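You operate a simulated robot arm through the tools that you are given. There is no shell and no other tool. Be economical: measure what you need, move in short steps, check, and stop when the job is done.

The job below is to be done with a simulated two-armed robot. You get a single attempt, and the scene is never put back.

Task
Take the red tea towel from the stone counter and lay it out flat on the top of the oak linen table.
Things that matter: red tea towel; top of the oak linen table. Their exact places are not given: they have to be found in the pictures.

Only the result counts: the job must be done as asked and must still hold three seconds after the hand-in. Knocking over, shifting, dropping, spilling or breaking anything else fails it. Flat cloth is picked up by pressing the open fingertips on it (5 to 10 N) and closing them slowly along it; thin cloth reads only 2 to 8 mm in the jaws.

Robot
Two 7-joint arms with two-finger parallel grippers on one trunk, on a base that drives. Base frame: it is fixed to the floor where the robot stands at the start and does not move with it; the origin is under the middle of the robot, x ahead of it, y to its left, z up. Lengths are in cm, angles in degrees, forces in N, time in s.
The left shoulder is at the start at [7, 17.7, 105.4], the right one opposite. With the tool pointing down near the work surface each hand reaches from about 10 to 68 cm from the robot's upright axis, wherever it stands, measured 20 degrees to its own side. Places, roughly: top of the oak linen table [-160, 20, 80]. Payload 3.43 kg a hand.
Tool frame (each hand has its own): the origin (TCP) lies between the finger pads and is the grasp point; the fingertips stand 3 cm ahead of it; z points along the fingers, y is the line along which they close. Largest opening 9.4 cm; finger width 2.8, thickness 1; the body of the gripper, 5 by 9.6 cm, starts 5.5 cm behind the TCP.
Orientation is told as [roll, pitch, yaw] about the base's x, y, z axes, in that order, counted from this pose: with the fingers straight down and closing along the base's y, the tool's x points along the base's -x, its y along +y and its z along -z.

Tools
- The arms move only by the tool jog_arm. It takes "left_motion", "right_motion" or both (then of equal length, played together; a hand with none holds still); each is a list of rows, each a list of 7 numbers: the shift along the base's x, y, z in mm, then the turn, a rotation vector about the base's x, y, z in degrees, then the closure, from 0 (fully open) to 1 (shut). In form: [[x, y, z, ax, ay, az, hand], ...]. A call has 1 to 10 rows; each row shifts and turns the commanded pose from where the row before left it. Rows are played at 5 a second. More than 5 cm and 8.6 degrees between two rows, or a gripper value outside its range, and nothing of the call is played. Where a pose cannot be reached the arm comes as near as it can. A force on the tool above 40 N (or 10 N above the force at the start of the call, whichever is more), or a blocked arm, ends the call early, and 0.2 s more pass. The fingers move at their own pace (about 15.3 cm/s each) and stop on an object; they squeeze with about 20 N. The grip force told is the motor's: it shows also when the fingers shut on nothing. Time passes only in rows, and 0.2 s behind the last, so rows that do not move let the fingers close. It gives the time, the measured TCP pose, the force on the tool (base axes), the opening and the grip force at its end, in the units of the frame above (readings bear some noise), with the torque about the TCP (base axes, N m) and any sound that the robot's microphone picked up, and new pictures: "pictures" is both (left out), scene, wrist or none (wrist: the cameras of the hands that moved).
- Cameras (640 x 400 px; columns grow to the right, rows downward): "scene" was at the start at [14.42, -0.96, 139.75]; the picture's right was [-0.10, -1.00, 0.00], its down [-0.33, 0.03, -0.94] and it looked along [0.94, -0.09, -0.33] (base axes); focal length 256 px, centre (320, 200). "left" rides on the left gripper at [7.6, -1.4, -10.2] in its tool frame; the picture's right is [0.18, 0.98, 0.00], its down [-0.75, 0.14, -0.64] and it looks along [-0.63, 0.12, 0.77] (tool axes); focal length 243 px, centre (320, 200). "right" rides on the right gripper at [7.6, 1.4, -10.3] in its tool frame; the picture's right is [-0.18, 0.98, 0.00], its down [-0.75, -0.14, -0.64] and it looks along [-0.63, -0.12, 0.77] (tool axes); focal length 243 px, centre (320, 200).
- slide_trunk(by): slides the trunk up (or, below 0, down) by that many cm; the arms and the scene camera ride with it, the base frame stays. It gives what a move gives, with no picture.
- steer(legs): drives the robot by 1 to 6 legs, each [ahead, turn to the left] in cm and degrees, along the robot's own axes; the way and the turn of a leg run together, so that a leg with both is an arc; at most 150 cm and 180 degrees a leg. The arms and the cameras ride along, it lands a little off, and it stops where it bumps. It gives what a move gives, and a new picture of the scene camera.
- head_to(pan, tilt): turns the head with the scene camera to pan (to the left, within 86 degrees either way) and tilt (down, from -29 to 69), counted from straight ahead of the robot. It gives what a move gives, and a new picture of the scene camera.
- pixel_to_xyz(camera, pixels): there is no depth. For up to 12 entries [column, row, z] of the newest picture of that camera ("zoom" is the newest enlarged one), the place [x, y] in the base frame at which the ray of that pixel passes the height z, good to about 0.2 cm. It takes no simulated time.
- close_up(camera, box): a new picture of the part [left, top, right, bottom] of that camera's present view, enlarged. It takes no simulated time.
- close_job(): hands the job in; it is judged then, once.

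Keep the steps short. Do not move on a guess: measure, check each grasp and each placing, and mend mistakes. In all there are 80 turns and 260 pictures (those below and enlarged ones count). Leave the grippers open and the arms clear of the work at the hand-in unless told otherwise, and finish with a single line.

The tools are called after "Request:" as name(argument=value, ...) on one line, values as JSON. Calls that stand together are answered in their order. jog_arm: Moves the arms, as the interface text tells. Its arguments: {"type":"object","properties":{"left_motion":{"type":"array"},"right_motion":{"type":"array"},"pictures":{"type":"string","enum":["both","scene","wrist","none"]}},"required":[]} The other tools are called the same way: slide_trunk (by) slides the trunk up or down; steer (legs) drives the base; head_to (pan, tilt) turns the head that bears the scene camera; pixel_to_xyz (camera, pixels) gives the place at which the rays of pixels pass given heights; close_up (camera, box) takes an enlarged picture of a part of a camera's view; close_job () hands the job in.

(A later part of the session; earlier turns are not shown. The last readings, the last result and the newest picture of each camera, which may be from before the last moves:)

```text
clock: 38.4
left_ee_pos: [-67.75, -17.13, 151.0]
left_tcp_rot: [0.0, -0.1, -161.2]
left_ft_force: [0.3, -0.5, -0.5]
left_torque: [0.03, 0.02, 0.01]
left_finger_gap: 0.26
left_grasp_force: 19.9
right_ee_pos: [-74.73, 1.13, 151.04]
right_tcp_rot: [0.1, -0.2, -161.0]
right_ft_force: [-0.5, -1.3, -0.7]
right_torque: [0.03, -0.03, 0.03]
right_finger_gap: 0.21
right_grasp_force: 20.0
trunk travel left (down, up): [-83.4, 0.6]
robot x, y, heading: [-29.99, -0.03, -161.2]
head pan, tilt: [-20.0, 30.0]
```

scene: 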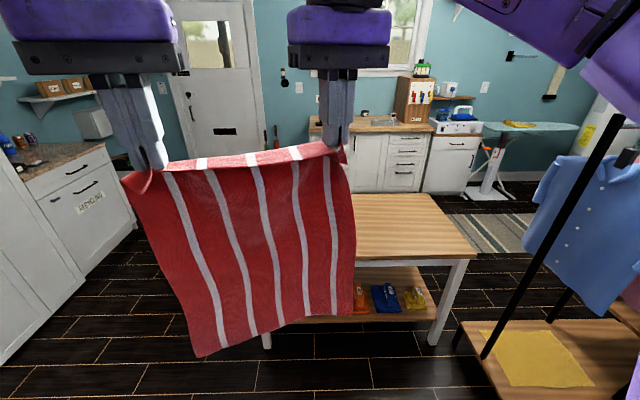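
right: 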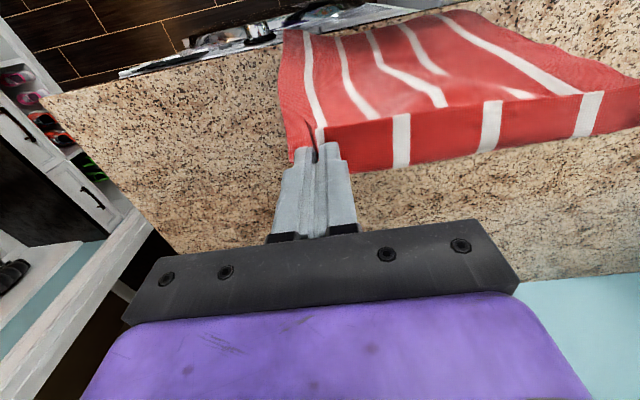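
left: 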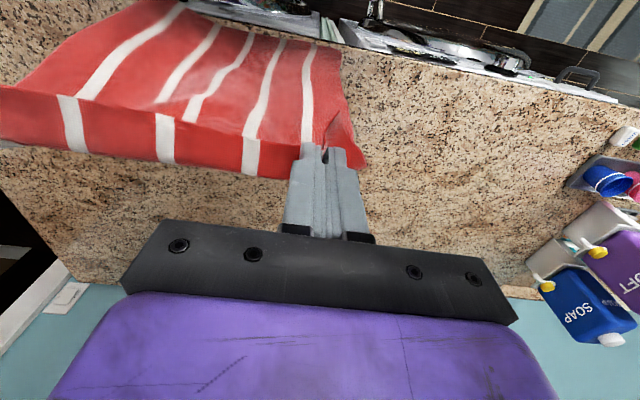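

Request:
pixel_to_xyz(camera="scene", pixels=[[475, 258, 80], [425, 194, 80], [355, 258, 80], [435, 343, 0], [267, 348, 0], [480, 358, 20], [597, 385, 20], [458, 345, 0]])

Request:
head_to(pan=-45, tilt=45)

Request:
head_to(pan=15, tilt=35)

```text
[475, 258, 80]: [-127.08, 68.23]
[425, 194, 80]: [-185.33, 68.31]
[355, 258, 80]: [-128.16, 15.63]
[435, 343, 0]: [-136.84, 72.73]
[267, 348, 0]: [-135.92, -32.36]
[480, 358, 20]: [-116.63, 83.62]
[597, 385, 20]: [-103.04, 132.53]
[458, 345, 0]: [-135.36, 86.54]
```

```text
clock: 39.3
left_ee_pos: [-67.82, -17.07, 151.12]
left_tcp_rot: [0.0, -0.1, -161.2]
left_ft_force: [0.0, -0.6, 0.6]
left_torque: [0.0, 0.04, 0.03]
left_finger_gap: 0.27
left_grasp_force: 19.8
right_ee_pos: [-74.81, 1.19, 151.1]
right_tcp_rot: [0.2, -0.3, -161.0]
right_ft_force: [0.1, -0.3, 0.4]
right_torque: [0.01, -0.03, 0.01]
right_finger_gap: 0.23
right_grasp_force: 19.5
trunk travel left (down, up): [-83.4, 0.6]
robot x, y, heading: [-30.63, -0.11, -161.1]
head pan, tilt: [-45.0, 45.0]
```

scene: 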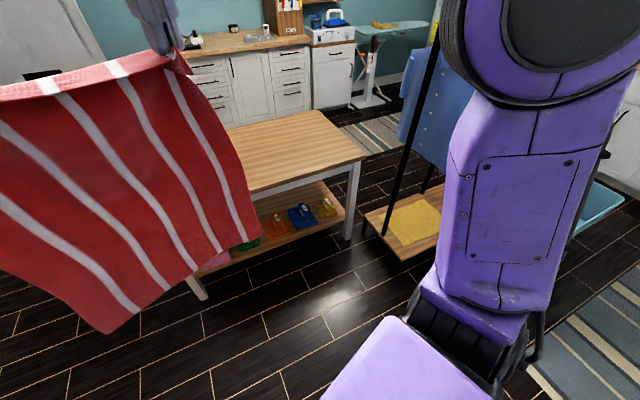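

```text
clock: 40.6
left_ee_pos: [-67.84, -17.13, 151.09]
left_tcp_rot: [0.1, -0.1, -161.2]
left_ft_force: [0.6, 0.1, -0.9]
left_torque: [0.0, 0.02, 0.04]
left_finger_gap: 0.25
left_grasp_force: 20.4
right_ee_pos: [-74.83, 1.28, 151.08]
right_tcp_rot: [0.0, -0.2, -161.0]
right_ft_force: [-0.5, -0.7, 0.2]
right_torque: [0.01, -0.02, 0.03]
right_finger_gap: 0.19
right_grasp_force: 19.5
trunk travel left (down, up): [-83.4, 0.6]
robot x, y, heading: [-30.09, 0.05, -160.8]
head pan, tilt: [15.0, 35.0]
```

scene: 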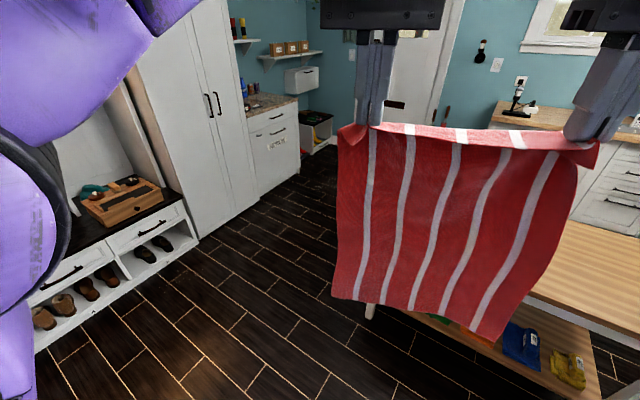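

Table top spans about x -127…-187, y -33…68, clear. I drive to about (-75, 8) facing straight along -x, with the towel hanging above table height.

Request:
steer(legs=[[0, -29], [46, 0], [0, 10]])

Request:
head_to(pan=0, tilt=45)

```text
clock: 45.5
left_ee_pos: [-116.49, 4.65, 151.09]
left_tcp_rot: [0.0, -0.1, 179.4]
left_ft_force: [-0.7, 0.9, -0.1]
left_torque: [-0.04, -0.01, -0.01]
left_finger_gap: 0.22
left_grasp_force: 19.7
right_ee_pos: [-116.91, 24.34, 151.04]
right_tcp_rot: [0.2, -0.2, 179.7]
right_ft_force: [-0.1, -0.4, -0.2]
right_torque: [-0.04, 0.0, -0.01]
right_finger_gap: 0.2
right_grasp_force: 19.4
trunk travel left (down, up): [-83.4, 0.6]
robot x, y, heading: [-75.67, 8.24, 179.5]
head pan, tilt: [15.0, 35.0]
```

scene: 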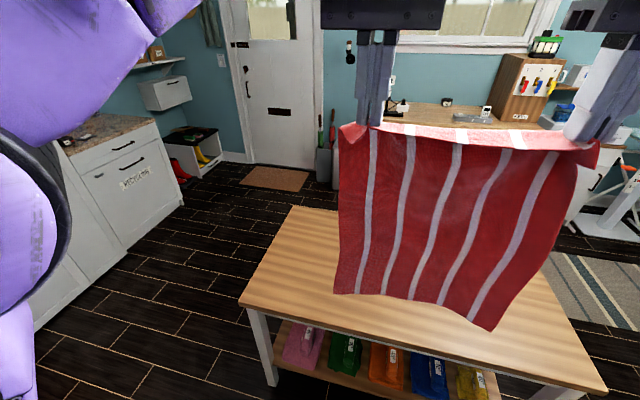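

```text
clock: 46.2
left_ee_pos: [-116.62, 4.48, 151.16]
left_tcp_rot: [0.0, 0.0, 179.5]
left_ft_force: [0.6, -0.4, -0.5]
left_torque: [0.01, -0.01, -0.02]
left_finger_gap: 0.25
left_grasp_force: 20.3
right_ee_pos: [-117.06, 24.06, 151.03]
right_tcp_rot: [0.1, -0.1, 179.7]
right_ft_force: [-0.9, -0.8, -0.3]
right_torque: [0.01, -0.03, 0.01]
right_finger_gap: 0.19
right_grasp_force: 20.2
trunk travel left (down, up): [-83.4, 0.6]
robot x, y, heading: [-75.52, 8.28, 179.4]
head pan, tilt: [0.0, 45.0]
```

scene: 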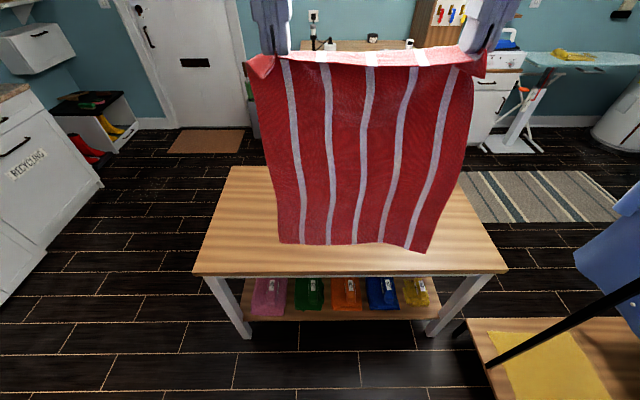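

Request:
pixel_to_xyz(camera="scene", pixels=[[193, 272, 80], [507, 268, 80], [232, 167, 80], [507, 268, 86], [507, 268, 74], [193, 272, 74], [193, 272, 86], [232, 167, 86], [278, 242, 110], [425, 253, 110], [245, 338, 0], [437, 337, 0]])

```text
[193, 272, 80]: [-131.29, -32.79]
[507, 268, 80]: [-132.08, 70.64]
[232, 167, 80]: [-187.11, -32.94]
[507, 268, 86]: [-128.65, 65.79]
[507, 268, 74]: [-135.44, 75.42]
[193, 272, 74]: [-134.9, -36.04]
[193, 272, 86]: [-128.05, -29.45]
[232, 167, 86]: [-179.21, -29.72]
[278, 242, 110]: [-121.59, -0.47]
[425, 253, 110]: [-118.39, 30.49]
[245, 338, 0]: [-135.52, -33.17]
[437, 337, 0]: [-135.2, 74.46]
```

Table edges are near x≈-132 and ≈-188. I drive 20 cm closer (as near as I was to the counter).

Request:
steer(legs=[[20, 0]])

```text
clock: 47.8
left_ee_pos: [-135.98, 4.59, 151.28]
left_tcp_rot: [0.0, -0.3, 179.3]
left_ft_force: [0.3, 0.0, -0.1]
left_torque: [-0.02, 0.03, 0.01]
left_finger_gap: 0.27
left_grasp_force: 20.1
right_ee_pos: [-136.46, 24.17, 151.14]
right_tcp_rot: [0.1, -0.4, 179.6]
right_ft_force: [-0.2, 0.5, 0.3]
right_torque: [-0.02, 0.04, 0.0]
right_finger_gap: 0.21
right_grasp_force: 19.8
trunk travel left (down, up): [-83.4, 0.6]
robot x, y, heading: [-95.22, 8.42, 179.4]
head pan, tilt: [0.0, 45.0]
```

scene: 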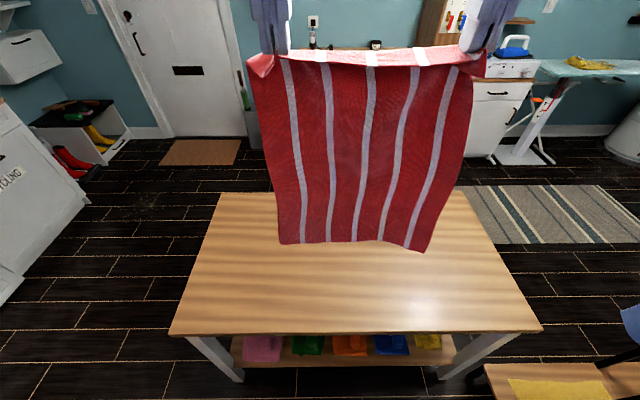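

Request:
pixel_to_xyz(camera="scene", pixels=[[169, 334, 80], [541, 328, 80], [220, 192, 80], [465, 193, 80], [169, 334, 74], [541, 328, 74], [220, 192, 74], [169, 334, 86], [220, 192, 86], [541, 328, 86]])

```text
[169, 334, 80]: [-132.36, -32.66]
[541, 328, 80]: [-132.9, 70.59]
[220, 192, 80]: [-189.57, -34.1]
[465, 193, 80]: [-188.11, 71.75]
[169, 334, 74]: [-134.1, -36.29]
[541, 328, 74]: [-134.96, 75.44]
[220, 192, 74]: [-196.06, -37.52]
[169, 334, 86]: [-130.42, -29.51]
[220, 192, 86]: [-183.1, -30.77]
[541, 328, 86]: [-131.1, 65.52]
```

Two views give the table top at z≈76, x -133…-194, y -35…74. Next the hands move out over the table, with fingers tilting forward 45° for reach, first half.

Request:
jog_arm(left_motion=[[-30, 0, -10, 0, 7.5, 0, 1], [-30, 0, -10, 0, 7.5, 0, 1], [-30, 0, -10, 0, 7.5, 0, 1], [-30, 0, -10, 0, 7.5, 0, 1], [-30, 0, -10, 0, 7.5, 0, 1], [-30, 0, -10, 0, 7.5, 0, 1], [0, 0, 0, 0, 0, 0, 1]], right_motion=[[-30, 0, -10, 0, 7.5, 0, 1], [-30, 0, -10, 0, 7.5, 0, 1], [-30, 0, -10, 0, 7.5, 0, 1], [-30, 0, -10, 0, 7.5, 0, 1], [-30, 0, -10, 0, 7.5, 0, 1], [-30, 0, -10, 0, 7.5, 0, 1], [0, 0, 0, 0, 0, 0, 1]], pictures="scene")

```text
clock: 49.4
left_ee_pos: [-154.34, 4.5, 144.98]
left_tcp_rot: [0.6, -45.2, 179.1]
left_ft_force: [0.1, -0.4, -0.7]
left_torque: [0.02, 0.0, -0.01]
left_finger_gap: 0.2
left_grasp_force: 20.2
right_ee_pos: [-154.98, 24.28, 145.07]
right_tcp_rot: [0.2, -45.3, 179.6]
right_ft_force: [-0.1, 0.0, 0.1]
right_torque: [0.0, 0.01, -0.03]
right_finger_gap: 0.21
right_grasp_force: 19.8
trunk travel left (down, up): [-83.4, 0.6]
robot x, y, heading: [-95.4, 8.64, 179.5]
head pan, tilt: [0.0, 45.0]
```

scene: 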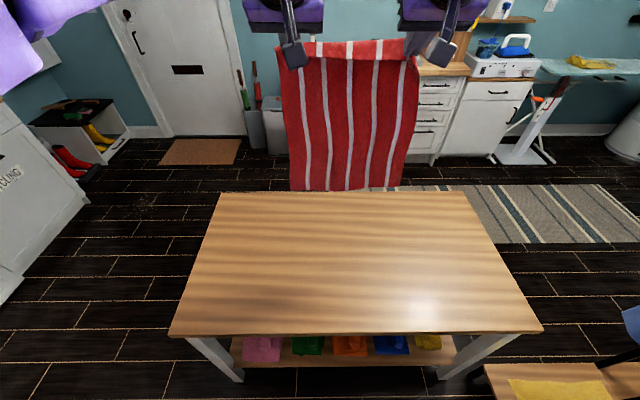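

Tilt done. Continue outward to x≈-176 and down to z≈127.

Request:
jog_arm(left_motion=[[-37, 0, -30, 0, 0, 0, 1], [-37, 0, -30, 0, 0, 0, 1], [-37, 0, -30, 0, 0, 0, 1], [-37, 0, -30, 0, 0, 0, 1], [-37, 0, -30, 0, 0, 0, 1], [-37, 0, -30, 0, 0, 0, 1], [0, 0, 0, 0, 0, 0, 1]], right_motion=[[-37, 0, -30, 0, 0, 0, 1], [-37, 0, -30, 0, 0, 0, 1], [-37, 0, -30, 0, 0, 0, 1], [-37, 0, -30, 0, 0, 0, 1], [-37, 0, -30, 0, 0, 0, 1], [-37, 0, -30, 0, 0, 0, 1], [0, 0, 0, 0, 0, 0, 1]])

```text
clock: 51.0
left_ee_pos: [-173.25, 3.18, 127.54]
left_tcp_rot: [0.3, -45.4, 179.1]
left_ft_force: [-3.2, 31.1, -0.5]
left_torque: [0.58, 0.01, -0.75]
left_finger_gap: 0.5
left_grasp_force: 20.5
left hand out of reach, approached as far as the arm can: row 5, 6
right_ee_pos: [-175.64, 24.5, 127.08]
right_tcp_rot: [0.7, -45.5, 179.5]
right_ft_force: [3.9, -30.6, 0.9]
right_torque: [-0.67, -0.06, 0.75]
right_finger_gap: 0.41
right_grasp_force: 20.5
right hand out of reach, approached as far as the arm can: row 6
trunk travel left (down, up): [-83.4, 0.6]
robot x, y, heading: [-95.22, 8.77, 179.5]
head pan, tilt: [0.0, 45.0]
```

scene: 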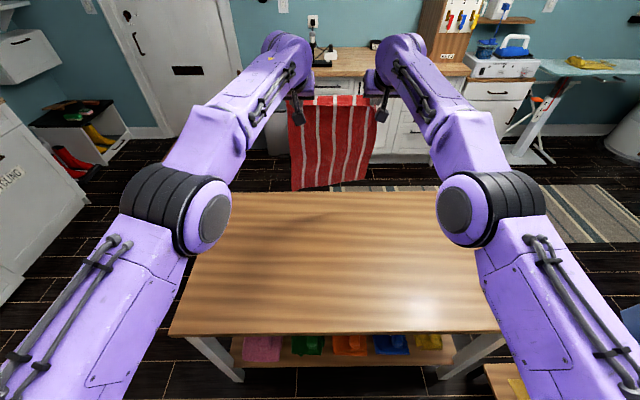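
right: 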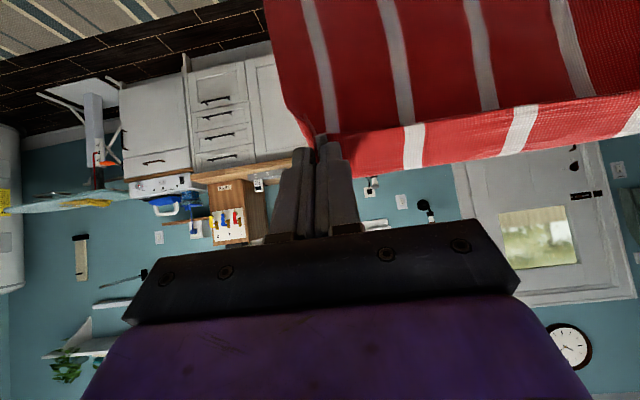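
left: 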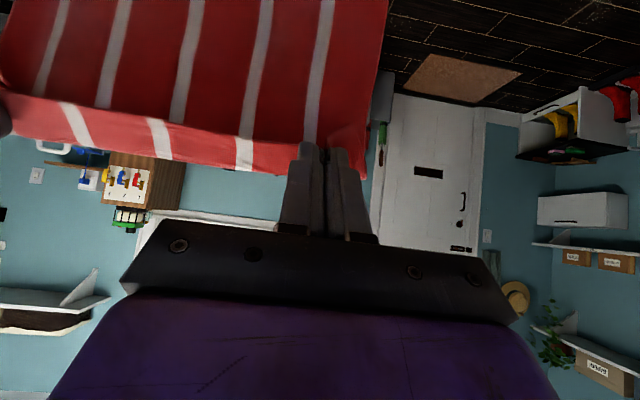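

At the reach limit the left hand drifted and the towel is being stretched (31 N). I back off 3 cm at once.

Request:
jog_arm(left_motion=[[10, 13, 0, 0, 0, 0, 1], [0, 0, 0, 0, 0, 0, 1]], right_motion=[[30, 0, 0, 0, 0, 0, 1], [0, 0, 0, 0, 0, 0, 1]])

```text
clock: 51.6
left_ee_pos: [-172.66, 4.1, 127.34]
left_tcp_rot: [0.6, -45.1, 179.2]
left_ft_force: [0.0, 21.8, -1.6]
left_torque: [0.4, -0.05, -0.52]
left_finger_gap: 0.31
left_grasp_force: 20.5
right_ee_pos: [-172.85, 24.95, 126.86]
right_tcp_rot: [0.5, -45.3, 179.4]
right_ft_force: [-0.3, -20.9, 0.2]
right_torque: [-0.42, 0.04, 0.51]
right_finger_gap: 0.24
right_grasp_force: 19.9
trunk travel left (down, up): [-83.4, 0.6]
robot x, y, heading: [-95.21, 8.38, 179.2]
head pan, tilt: [0.0, 45.0]
```

scene: 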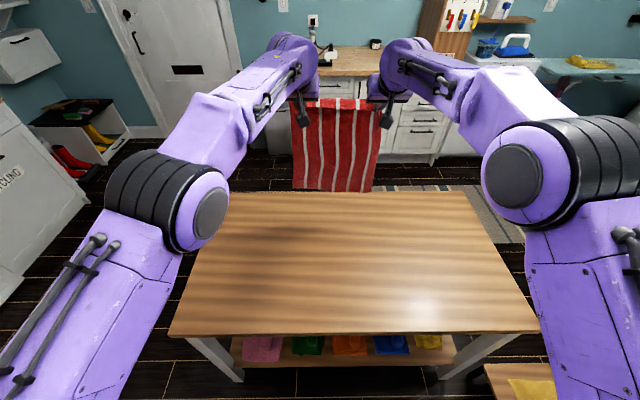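
right: 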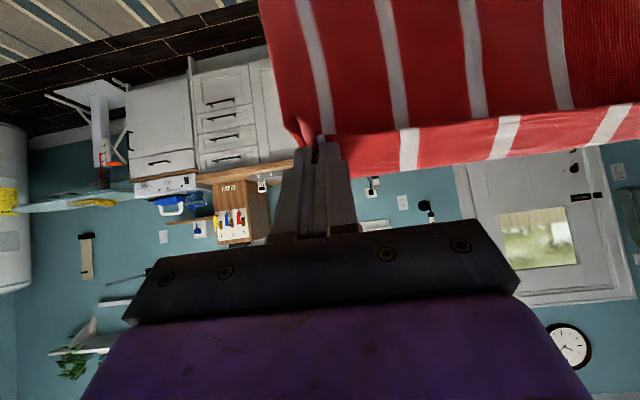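
left: 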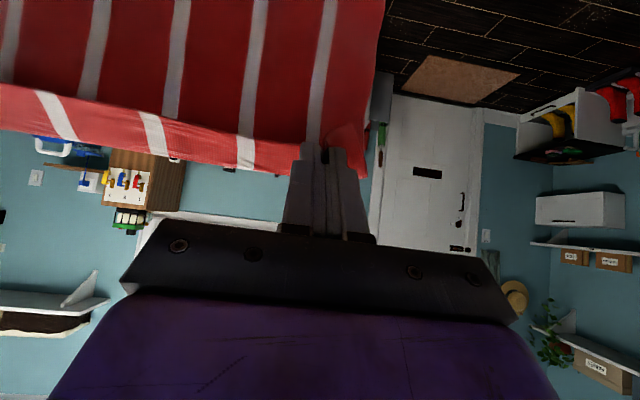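

Request:
jog_arm(left_motion=[[0, 3, -15, 0, 0, 0, 1], [0, 0, -15, 0, 0, 0, 1], [0, 0, 0, 0, 0, 0, 1]], right_motion=[[0, -4, -15, 0, 0, 0, 1], [0, 0, -15, 0, 0, 0, 1], [0, 0, 0, 0, 0, 0, 1]], pictures="scene")

Request:
close_up(camera="scene", box=[240, 80, 440, 220])

Request:
pixel_to_xyz(camera="scene", pixels=[[320, 192, 76], [320, 192, 80], [320, 192, 84], [320, 192, 88]])

```text
clock: 52.4
left_ee_pos: [-172.96, 4.2, 124.37]
left_tcp_rot: [0.6, -45.0, 179.2]
left_ft_force: [0.2, 6.4, -0.6]
left_torque: [0.11, 0.01, -0.17]
left_finger_gap: 0.23
left_grasp_force: 20.3
right_ee_pos: [-173.01, 24.45, 123.93]
right_tcp_rot: [0.4, -45.2, 179.6]
right_ft_force: [-0.6, -7.1, 0.1]
right_torque: [-0.15, 0.0, 0.14]
right_finger_gap: 0.24
right_grasp_force: 19.8
trunk travel left (down, up): [-83.4, 0.6]
robot x, y, heading: [-95.34, 8.19, 179.1]
head pan, tilt: [0.0, 45.0]
```

scene: 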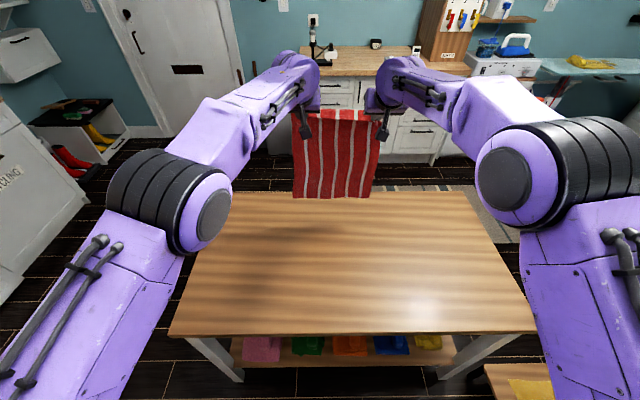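

```text
2.86 times, centred on (340, 150) of scene
```

zoom: 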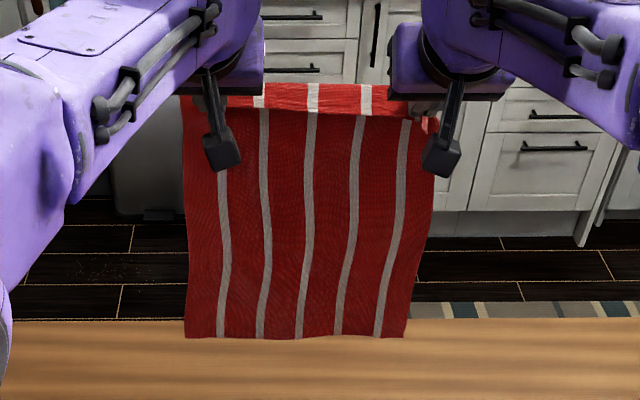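

```text
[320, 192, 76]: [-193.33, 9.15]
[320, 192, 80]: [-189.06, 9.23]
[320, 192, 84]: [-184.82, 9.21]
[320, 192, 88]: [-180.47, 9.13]
```

Bottom edge is about z≈91. I lower 11 cm, then move out a little if reach allows.

Request:
jog_arm(left_motion=[[0, 0, -30, 0, 0, 0, 1], [0, 0, -30, 0, 0, 0, 1], [0, 0, -30, 0, 0, 0, 1], [0, 0, -20, 0, 0, 0, 1], [-15, 0, 0, 0, 0, 0, 1], [-15, 0, 0, 0, 0, 0, 1], [0, 0, 0, 0, 0, 0, 1]], right_motion=[[0, 0, -30, 0, 0, 0, 1], [0, 0, -30, 0, 0, 0, 1], [0, 0, -30, 0, 0, 0, 1], [0, 0, -20, 0, 0, 0, 1], [-15, 0, 0, 0, 0, 0, 1], [-15, 0, 0, 0, 0, 0, 1], [0, 0, 0, 0, 0, 0, 1]], pictures="scene")

Request:
close_up(camera="scene", box=[240, 80, 440, 240])

```text
clock: 54.0
left_ee_pos: [-175.34, 4.09, 113.56]
left_tcp_rot: [0.4, -45.3, 179.3]
left_ft_force: [-1.2, 10.2, 0.4]
left_torque: [0.14, -0.02, -0.2]
left_finger_gap: 0.25
left_grasp_force: 19.4
left hand out of reach, approached as far as the arm can: row 6
right_ee_pos: [-175.89, 24.35, 112.88]
right_tcp_rot: [0.5, -45.3, 179.5]
right_ft_force: [0.3, -9.4, 0.8]
right_torque: [-0.21, 0.0, 0.28]
right_finger_gap: 0.24
right_grasp_force: 20.0
trunk travel left (down, up): [-83.4, 0.6]
robot x, y, heading: [-95.4, 8.44, 179.6]
head pan, tilt: [0.0, 45.0]
```

scene: 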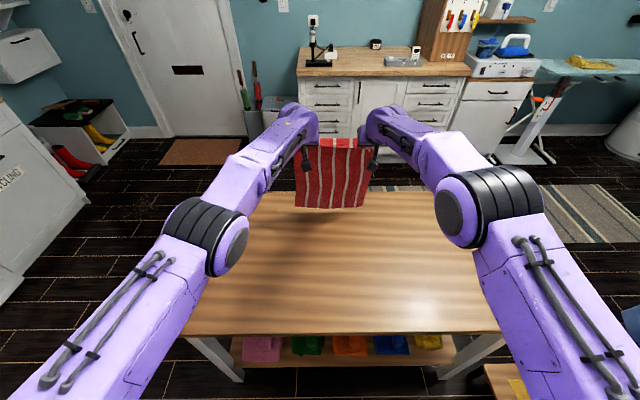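

```text
2.50 times, centred on (340, 160) of scene
```

zoom: 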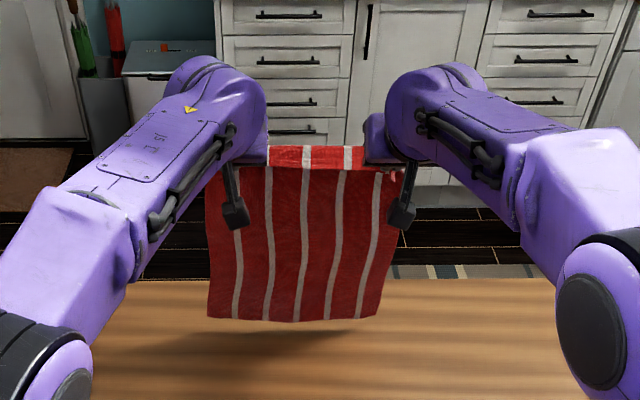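

Request:
pixel_to_xyz(camera="scene", pixels=[[330, 208, 76], [330, 208, 80], [330, 208, 84], [330, 214, 76]])

Request:
jog_arm(left_motion=[[0, 0, -15, 0, 0, 0, 1], [0, 0, -15, 0, 0, 0, 1], [0, 0, 0, 0, 0, 0, 1]], right_motion=[[0, 0, -15, 0, 0, 0, 1], [0, 0, -15, 0, 0, 0, 1], [0, 0, 0, 0, 0, 0, 1]], pictures="none")

Request:
close_up(camera="scene", box=[240, 80, 440, 240])

```text
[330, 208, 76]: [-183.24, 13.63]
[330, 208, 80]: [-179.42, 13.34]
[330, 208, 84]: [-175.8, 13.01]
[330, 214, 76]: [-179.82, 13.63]
```

```text
clock: 54.8
left_ee_pos: [-175.33, 3.93, 110.56]
left_tcp_rot: [0.4, -45.2, 179.2]
left_ft_force: [0.1, 10.7, -0.5]
left_torque: [0.17, -0.01, -0.28]
left_finger_gap: 0.26
left_grasp_force: 19.5
right_ee_pos: [-175.97, 24.33, 109.72]
right_tcp_rot: [0.4, -45.3, 179.5]
right_ft_force: [-0.3, -11.2, 0.1]
right_torque: [-0.26, 0.01, 0.29]
right_finger_gap: 0.21
right_grasp_force: 19.9
trunk travel left (down, up): [-83.4, 0.6]
robot x, y, heading: [-95.11, 8.39, 179.5]
head pan, tilt: [0.0, 45.0]
```

```text
2.50 times, centred on (340, 160) of scene
```

zoom: 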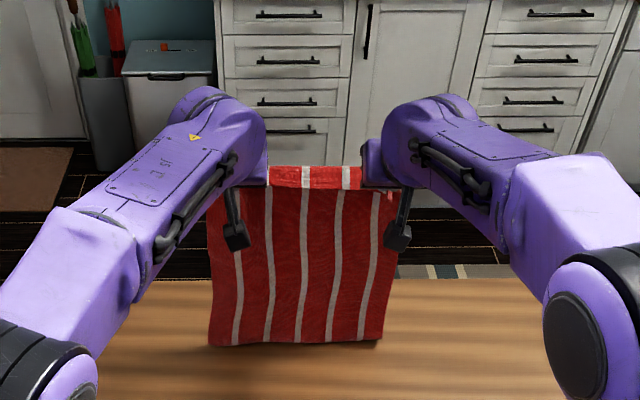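

Almost touching. I lower 2 cm more and look.

Request:
jog_arm(left_motion=[[0, 2, -10, 0, 0, 0, 1], [0, 0, -10, 0, 0, 0, 1], [0, 0, 0, 0, 0, 0, 1]], right_motion=[[0, -2, -10, 0, 0, 0, 1], [0, 0, -10, 0, 0, 0, 1], [0, 0, 0, 0, 0, 0, 1]], pictures="none")

Request:
close_up(camera="scene", box=[240, 120, 440, 240])

```text
clock: 55.6
left_ee_pos: [-175.18, 3.93, 108.59]
left_tcp_rot: [0.5, -45.2, 179.2]
left_ft_force: [-0.5, 10.2, -0.7]
left_torque: [0.18, -0.02, -0.22]
left_finger_gap: 0.28
left_grasp_force: 20.0
left hand out of reach, approached as far as the arm can: row 2
right_ee_pos: [-176.03, 24.28, 107.8]
right_tcp_rot: [0.5, -45.3, 179.7]
right_ft_force: [1.5, -10.1, 0.1]
right_torque: [-0.22, 0.01, 0.25]
right_finger_gap: 0.2
right_grasp_force: 19.8
trunk travel left (down, up): [-83.4, 0.6]
robot x, y, heading: [-95.7, 8.42, 179.4]
head pan, tilt: [0.0, 45.0]
```

```text
3.20 times, centred on (340, 180) of scene
```

zoom: 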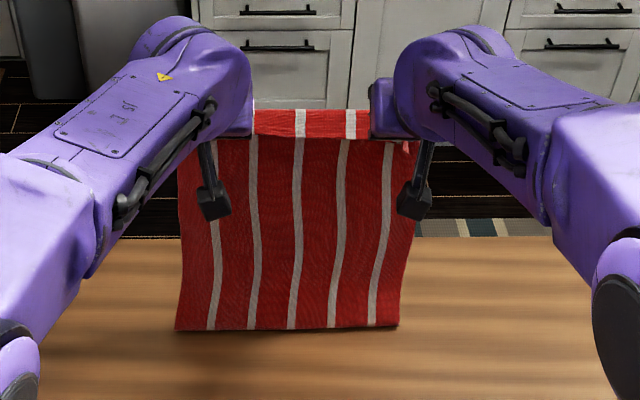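

The bottom edge touches at x≈-175, so the table top is z≈76. Now I pull back and lower together in a diagonal to lay the cloth, in small steps.

Request:
jog_arm(left_motion=[[10, 1, -10, 0, 0, 0, 1], [10, 0, -10, 0, 0, 0, 1], [10, 0, -10, 0, 0, 0, 1], [10, 0, -10, 0, 0, 0, 1], [10, 0, -10, 0, 0, 0, 1], [10, 0, -10, 0, 0, 0, 1], [10, 0, -10, 0, 0, 0, 1], [10, 0, -10, 0, 0, 0, 1], [10, 0, -10, 0, 0, 0, 1], [10, 0, -10, 0, 0, 0, 1]], right_motion=[[10, -1, -10, 0, 0, 0, 1], [10, 0, -10, 0, 0, 0, 1], [10, 0, -10, 0, 0, 0, 1], [10, 0, -10, 0, 0, 0, 1], [10, 0, -10, 0, 0, 0, 1], [10, 0, -10, 0, 0, 0, 1], [10, 0, -10, 0, 0, 0, 1], [10, 0, -10, 0, 0, 0, 1], [10, 0, -10, 0, 0, 0, 1], [10, 0, -10, 0, 0, 0, 1]], pictures="scene")

Request:
close_up(camera="scene", box=[220, 120, 460, 270])

```text
clock: 57.8
left_ee_pos: [-165.24, 4.08, 98.52]
left_tcp_rot: [0.6, -45.1, 179.2]
left_ft_force: [0.4, 4.4, -0.4]
left_torque: [0.05, -0.01, -0.13]
left_finger_gap: 0.27
left_grasp_force: 20.0
right_ee_pos: [-166.02, 24.09, 97.68]
right_tcp_rot: [0.3, -45.3, 179.6]
right_ft_force: [-0.3, -5.0, 0.3]
right_torque: [-0.09, -0.01, 0.08]
right_finger_gap: 0.24
right_grasp_force: 19.9
trunk travel left (down, up): [-83.4, 0.6]
robot x, y, heading: [-95.81, 8.7, 179.5]
head pan, tilt: [0.0, 45.0]
```

scene: 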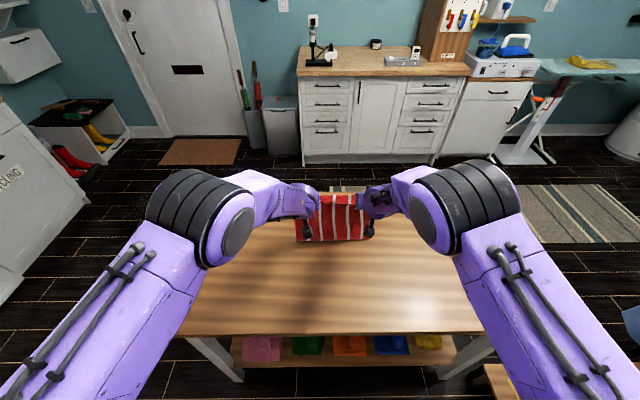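

```text
2.67 times, centred on (340, 195) of scene
```

zoom: 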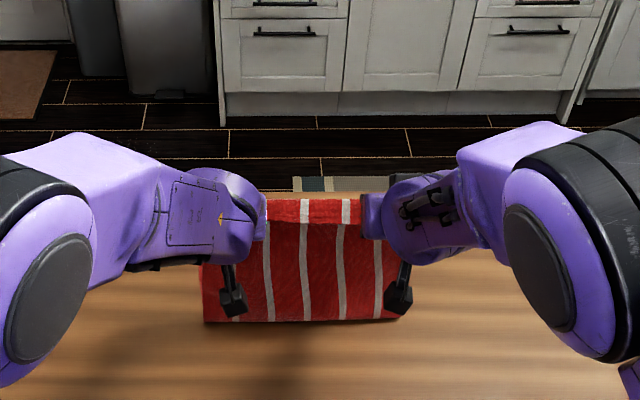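

The contact line follows under the hands. Continue, with wrist views to check the laid part.

Request:
jog_arm(left_motion=[[10, 0, -10, 0, 0, 0, 1], [10, 0, -10, 0, 0, 0, 1], [10, 0, -10, 0, 0, 0, 1], [10, 0, -10, 0, 0, 0, 1], [10, 0, -10, 0, 0, 0, 1], [10, 0, -10, 0, 0, 0, 1]], right_motion=[[10, 0, -10, 0, 0, 0, 1], [10, 0, -10, 0, 0, 0, 1], [10, 0, -10, 0, 0, 0, 1], [10, 0, -10, 0, 0, 0, 1], [10, 0, -10, 0, 0, 0, 1], [10, 0, -10, 0, 0, 0, 1]], pictures="both")

Request:
close_up(camera="scene", box=[220, 170, 460, 320])

```text
clock: 59.2
left_ee_pos: [-159.25, 4.11, 92.57]
left_tcp_rot: [0.5, -45.1, 179.1]
left_ft_force: [-0.7, 4.5, -0.6]
left_torque: [0.03, -0.04, -0.08]
left_finger_gap: 0.28
left_grasp_force: 19.8
right_ee_pos: [-160.04, 24.09, 91.82]
right_tcp_rot: [0.4, -45.3, 179.4]
right_ft_force: [-0.5, -4.7, 0.2]
right_torque: [-0.09, 0.0, 0.1]
right_finger_gap: 0.24
right_grasp_force: 20.5
trunk travel left (down, up): [-83.4, 0.6]
robot x, y, heading: [-95.2, 8.42, 179.5]
head pan, tilt: [0.0, 45.0]
```

scene: 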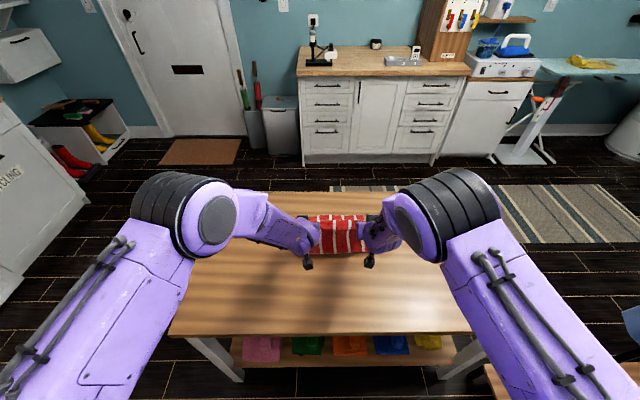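
right: 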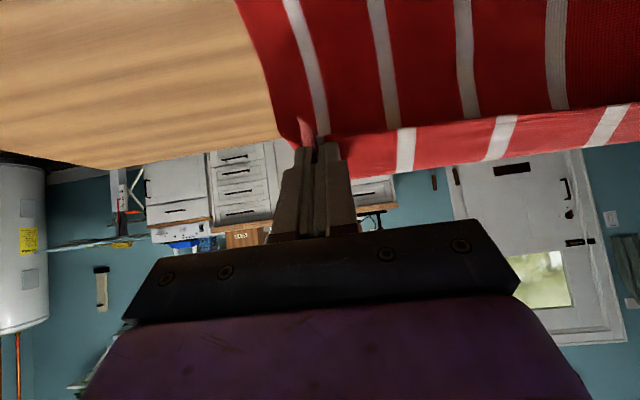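
left: 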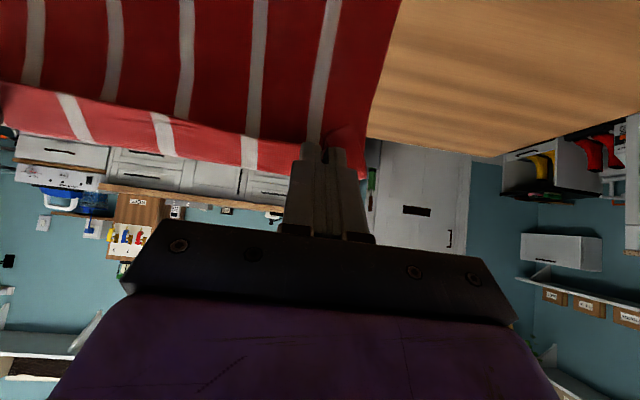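

```text
2.67 times, centred on (340, 245) of scene
```

zoom: 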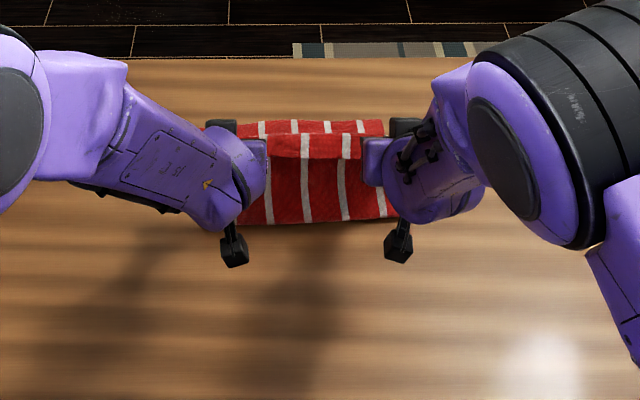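

The far part is lying flat behind the hands. Continue the diagonal.

Request:
jog_arm(left_motion=[[10, 0, -10, 0, 0, 0, 1], [10, 0, -10, 0, 0, 0, 1], [10, 0, -10, 0, 0, 0, 1], [10, 0, -10, 0, 0, 0, 1], [10, 0, -10, 0, 0, 0, 1], [10, 0, -10, 0, 0, 0, 1], [10, 0, -10, 0, 0, 0, 1], [10, 0, -10, 0, 0, 0, 1]], right_motion=[[10, 0, -10, 0, 0, 0, 1], [10, 0, -10, 0, 0, 0, 1], [10, 0, -10, 0, 0, 0, 1], [10, 0, -10, 0, 0, 0, 1], [10, 0, -10, 0, 0, 0, 1], [10, 0, -10, 0, 0, 0, 1], [12, 0, -10, 0, 0, 0, 1], [10, 0, -10, 0, 0, 0, 1]], pictures="both")

Request:
close_up(camera="scene", box=[220, 180, 460, 330])

```text
clock: 61.0
left_ee_pos: [-151.2, 4.07, 84.59]
left_tcp_rot: [0.5, -45.1, 179.2]
left_ft_force: [0.5, 4.8, -0.8]
left_torque: [0.09, -0.02, -0.1]
left_finger_gap: 0.23
left_grasp_force: 20.0
right_ee_pos: [-151.8, 24.11, 83.69]
right_tcp_rot: [0.4, -45.3, 179.6]
right_ft_force: [-0.8, -4.7, 1.1]
right_torque: [-0.11, 0.01, 0.06]
right_finger_gap: 0.22
right_grasp_force: 20.1
trunk travel left (down, up): [-83.4, 0.6]
robot x, y, heading: [-95.02, 8.38, 179.4]
head pan, tilt: [0.0, 45.0]
```

scene: 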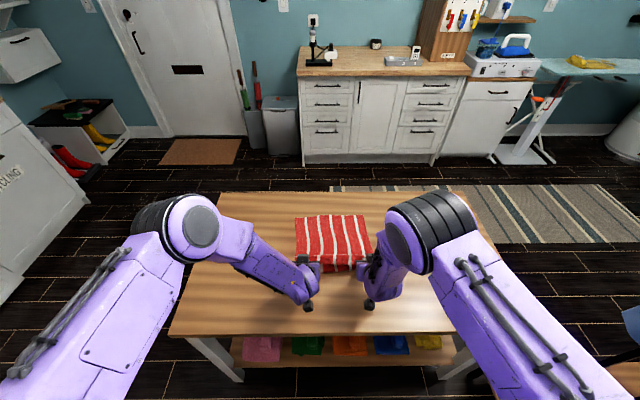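
right: 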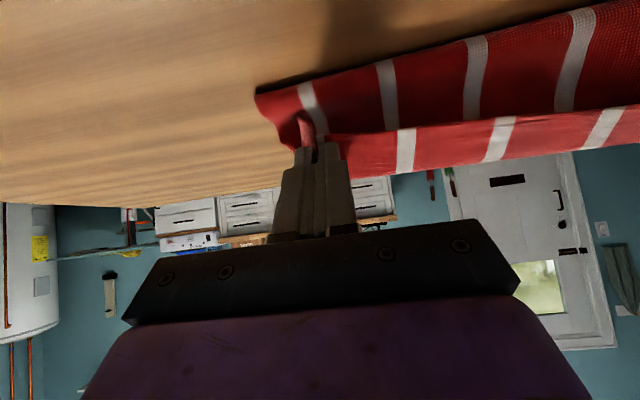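
left: 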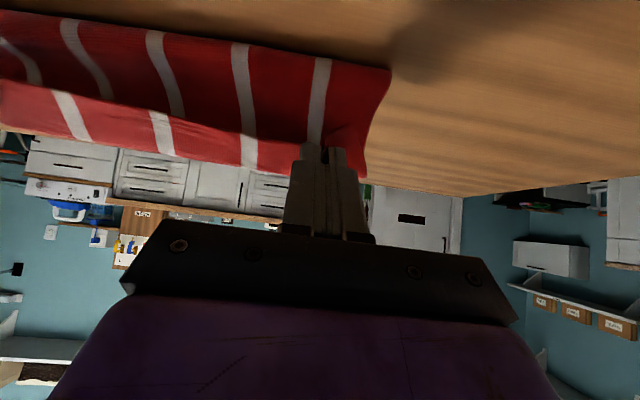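

```text
2.67 times, centred on (340, 255) of scene
```

zoom: 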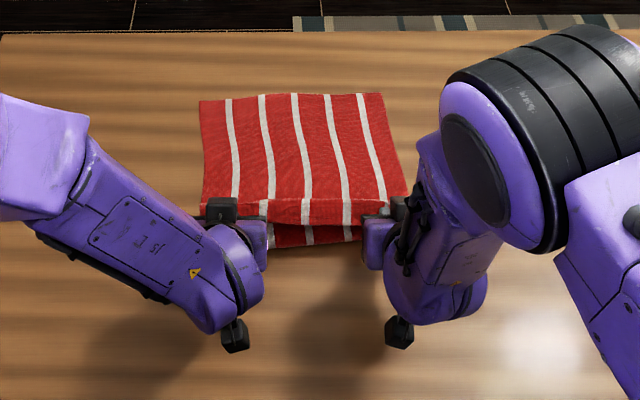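

Laid well, with a small belly of slack under the hands. I pull back more with less lowering to take the slack out.

Request:
jog_arm(left_motion=[[10, 0, -5, 0, 0, 0, 1], [10, 0, -8, 0, 0, 0, 1], [10, 0, -8, 0, 0, 0, 1], [10, 0, -8, 0, 0, 0, 1], [10, 0, -8, 0, 0, 0, 1], [10, 0, -8, 0, 0, 0, 1]], right_motion=[[10, 0, -5, 0, 0, 0, 1], [10, 0, -8, 0, 0, 0, 1], [10, 0, -8, 0, 0, 0, 1], [11, 0, -8, 0, 0, 0, 1], [11, 0, -6, 0, 0, 0, 1], [12, 0, -6, 0, 0, 0, 1]], pictures="both")

Request:
close_up(camera="scene", box=[220, 190, 460, 340])

```text
clock: 62.4
left_ee_pos: [-145.27, 4.39, 80.11]
left_tcp_rot: [0.5, -45.1, 179.2]
left_ft_force: [-0.8, 2.1, 0.4]
left_torque: [0.0, 0.02, -0.03]
left_finger_gap: 0.27
left_grasp_force: 19.9
right_ee_pos: [-145.53, 24.04, 79.55]
right_tcp_rot: [0.4, -45.3, 179.6]
right_ft_force: [-0.6, -1.8, -0.1]
right_torque: [-0.05, 0.02, 0.04]
right_finger_gap: 0.22
right_grasp_force: 19.8
trunk travel left (down, up): [-83.4, 0.6]
robot x, y, heading: [-95.5, 8.23, 179.4]
head pan, tilt: [0.0, 45.0]
```

scene: 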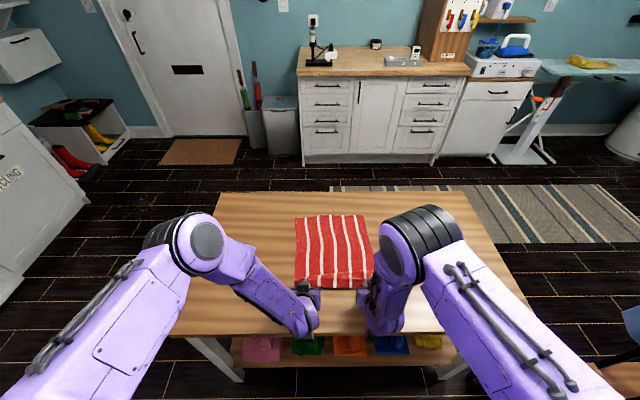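
right: 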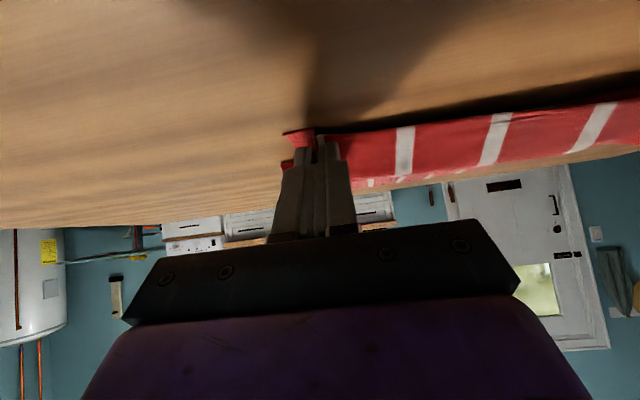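
left: 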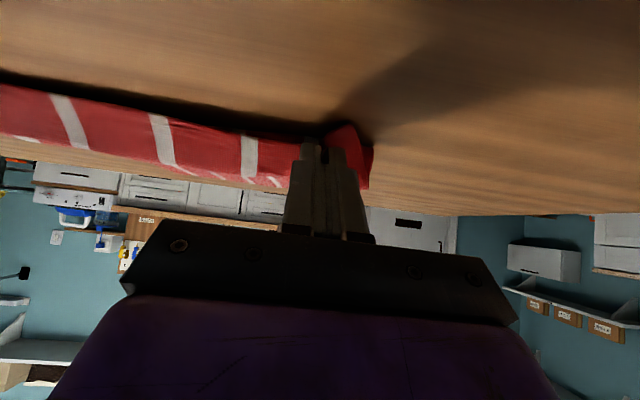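

```text
2.67 times, centred on (340, 265) of scene
```

zoom: 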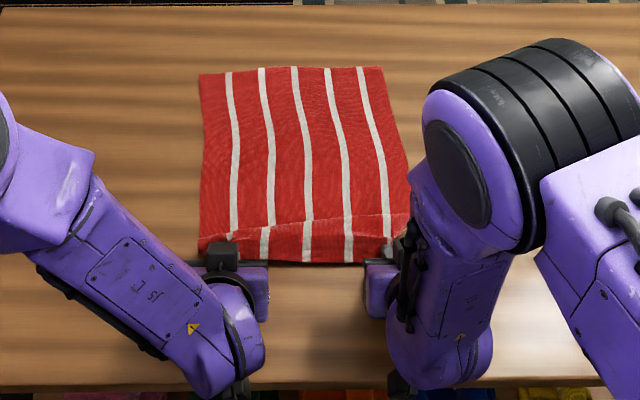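

Lower and pull slightly further, watching for contact.

Request:
jog_arm(left_motion=[[6, 0, -3, 0, 0, 0, 1], [6, 0, -3, 0, 0, 0, 1], [4, 0, -3, 0, 0, 0, 1], [0, 0, 0, 0, 0, 0, 1]], right_motion=[[6, 0, -3, 0, 0, 0, 1], [6, 0, -2, 0, 0, 0, 1], [6, 0, -2, 0, 0, 0, 1], [0, 0, 0, 0, 0, 0, 1]], pictures="none")

Request:
close_up(camera="scene", box=[270, 200, 400, 310])

```text
clock: 63.4
left_ee_pos: [-143.48, 4.14, 79.32]
left_tcp_rot: [0.5, -45.2, 179.3]
left_ft_force: [-0.6, 1.9, 0.0]
left_torque: [0.04, 0.03, -0.05]
left_finger_gap: 0.23
left_grasp_force: 19.9
right_ee_pos: [-143.77, 24.01, 79.06]
right_tcp_rot: [0.3, -45.6, 179.5]
right_ft_force: [-7.2, -2.9, 28.0]
right_torque: [0.0, 0.54, 0.09]
right_finger_gap: 0.21
right_grasp_force: 20.5
trunk travel left (down, up): [-83.4, 0.6]
robot x, y, heading: [-95.57, 8.36, 179.5]
head pan, tilt: [0.0, 45.0]
```

```text
3.64 times, centred on (335, 255) of scene
```

zoom: 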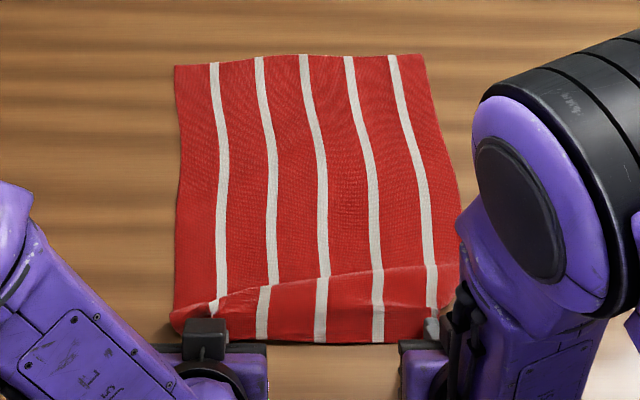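

Right touches the table (28 N). I ease it up 2 mm, and pull both back 1 cm to straighten.

Request:
jog_arm(left_motion=[[0, 0, -1, 0, 0, 0, 1], [5, 0, 0, 0, 0, 0, 1], [5, 0, 0, 0, 0, 0, 1], [0, 0, 0, 0, 0, 0, 1]], right_motion=[[0, 0, 3, 0, 0, 0, 1], [5, 0, 0, 0, 0, 0, 1], [5, 0, 0, 0, 0, 0, 1], [0, 0, 0, 0, 0, 0, 1]], pictures="wrist")

Request:
close_up(camera="scene", box=[270, 200, 400, 310])

```text
clock: 64.4
left_ee_pos: [-142.6, 4.21, 79.18]
left_tcp_rot: [0.5, -45.2, 179.2]
left_ft_force: [-4.2, 2.1, 16.6]
left_torque: [-0.01, 0.31, -0.07]
left_finger_gap: 0.27
left_grasp_force: 19.2
right_ee_pos: [-142.42, 24.16, 79.33]
right_tcp_rot: [0.3, -45.1, 179.6]
right_ft_force: [-0.2, -2.9, 2.4]
right_torque: [-0.04, 0.0, 0.07]
right_finger_gap: 0.23
right_grasp_force: 20.5
trunk travel left (down, up): [-83.4, 0.6]
robot x, y, heading: [-95.36, 8.56, 179.6]
head pan, tilt: [0.0, 45.0]
```

right: 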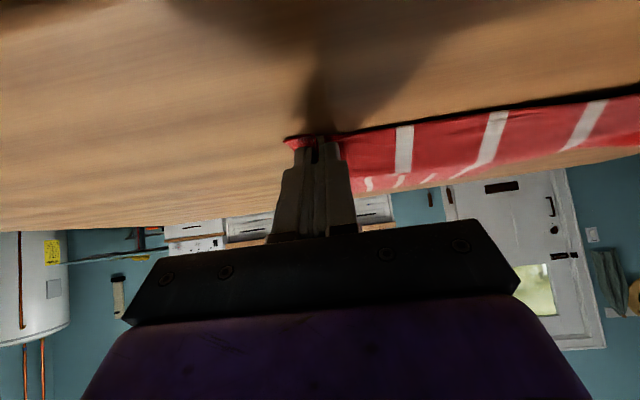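
left: 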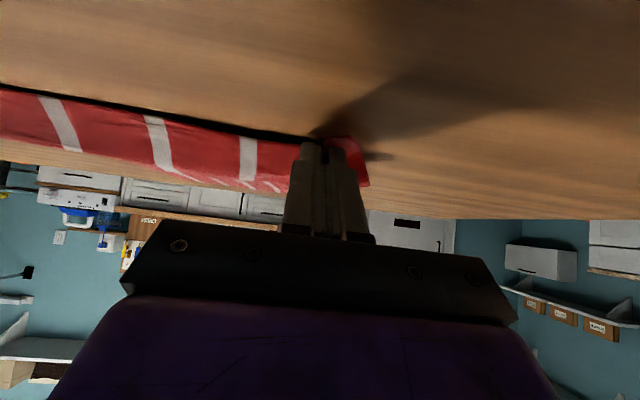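

```text
3.64 times, centred on (335, 255) of scene
```

zoom: 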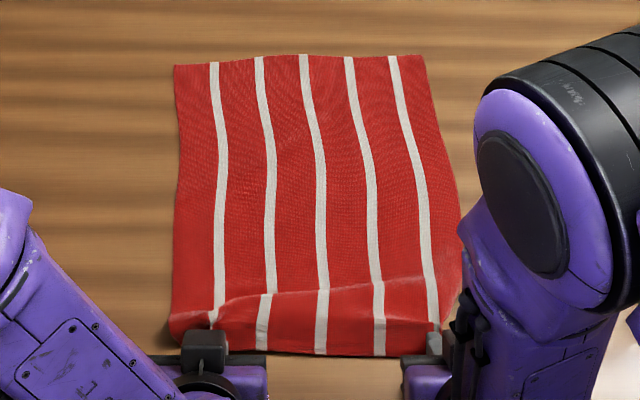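

Far edge stayed put; cloth almost taut. I ease the left up 1 mm and open both slowly so the pleats spread.

Request:
jog_arm(left_motion=[[0, 0, 1.5, 0, 0, 0, 1], [0, 0, 0, 0, 0, 0, 0.95], [0, 0, 0, 0, 0, 0, 0.9], [0, 0, 0, 0, 0, 0, 0.85], [0, 0, 0, 0, 0, 0, 0.8], [0, 0, 0, 0, 0, 0, 0.75], [0, 0, 0, 0, 0, 0, 0.7], [0, 0, 0, 0, 0, 0, 0.65], [0, 0, 0, 0, 0, 0, 0.6], [0, 0, 0, 0, 0, 0, 0.6]], right_motion=[[0, 0, 0, 0, 0, 0, 1], [0, 0, 0, 0, 0, 0, 0.95], [0, 0, 0, 0, 0, 0, 0.9], [0, 0, 0, 0, 0, 0, 0.85], [0, 0, 0, 0, 0, 0, 0.8], [0, 0, 0, 0, 0, 0, 0.75], [0, 0, 0, 0, 0, 0, 0.7], [0, 0, 0, 0, 0, 0, 0.65], [0, 0, 0, 0, 0, 0, 0.6], [0, 0, 0, 0, 0, 0, 0.6]], pictures="wrist")

Request:
close_up(camera="scene", box=[270, 200, 400, 310])

```text
clock: 66.6
left_ee_pos: [-142.5, 4.07, 79.27]
left_tcp_rot: [0.6, -45.2, 179.2]
left_ft_force: [1.1, 1.7, 7.4]
left_torque: [-0.13, 0.01, 0.01]
left_finger_gap: 3.67
left_grasp_force: 0.0
right_ee_pos: [-142.57, 24.02, 79.32]
right_tcp_rot: [0.4, -45.3, 179.4]
right_ft_force: [0.7, -0.7, -0.2]
right_torque: [0.03, 0.01, -0.01]
right_finger_gap: 3.77
right_grasp_force: 0.1
trunk travel left (down, up): [-83.4, 0.6]
robot x, y, heading: [-95.35, 8.26, 179.4]
head pan, tilt: [0.0, 45.0]
```

right: 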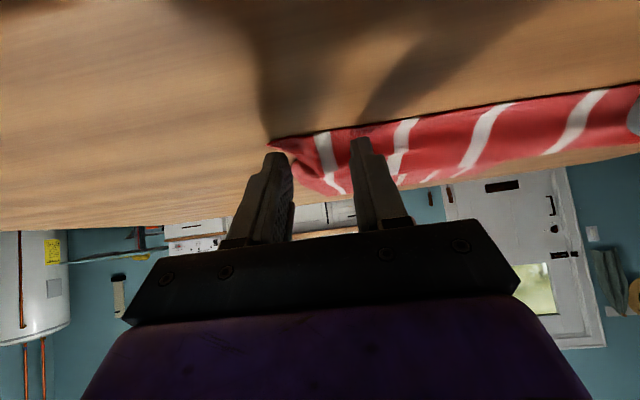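
left: 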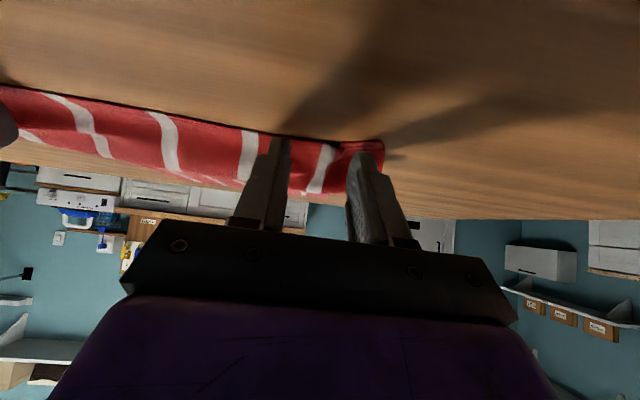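

```text
3.64 times, centred on (335, 255) of scene
```

zoom: 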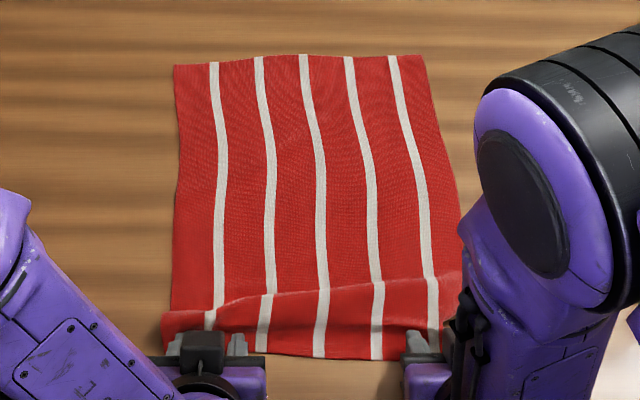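

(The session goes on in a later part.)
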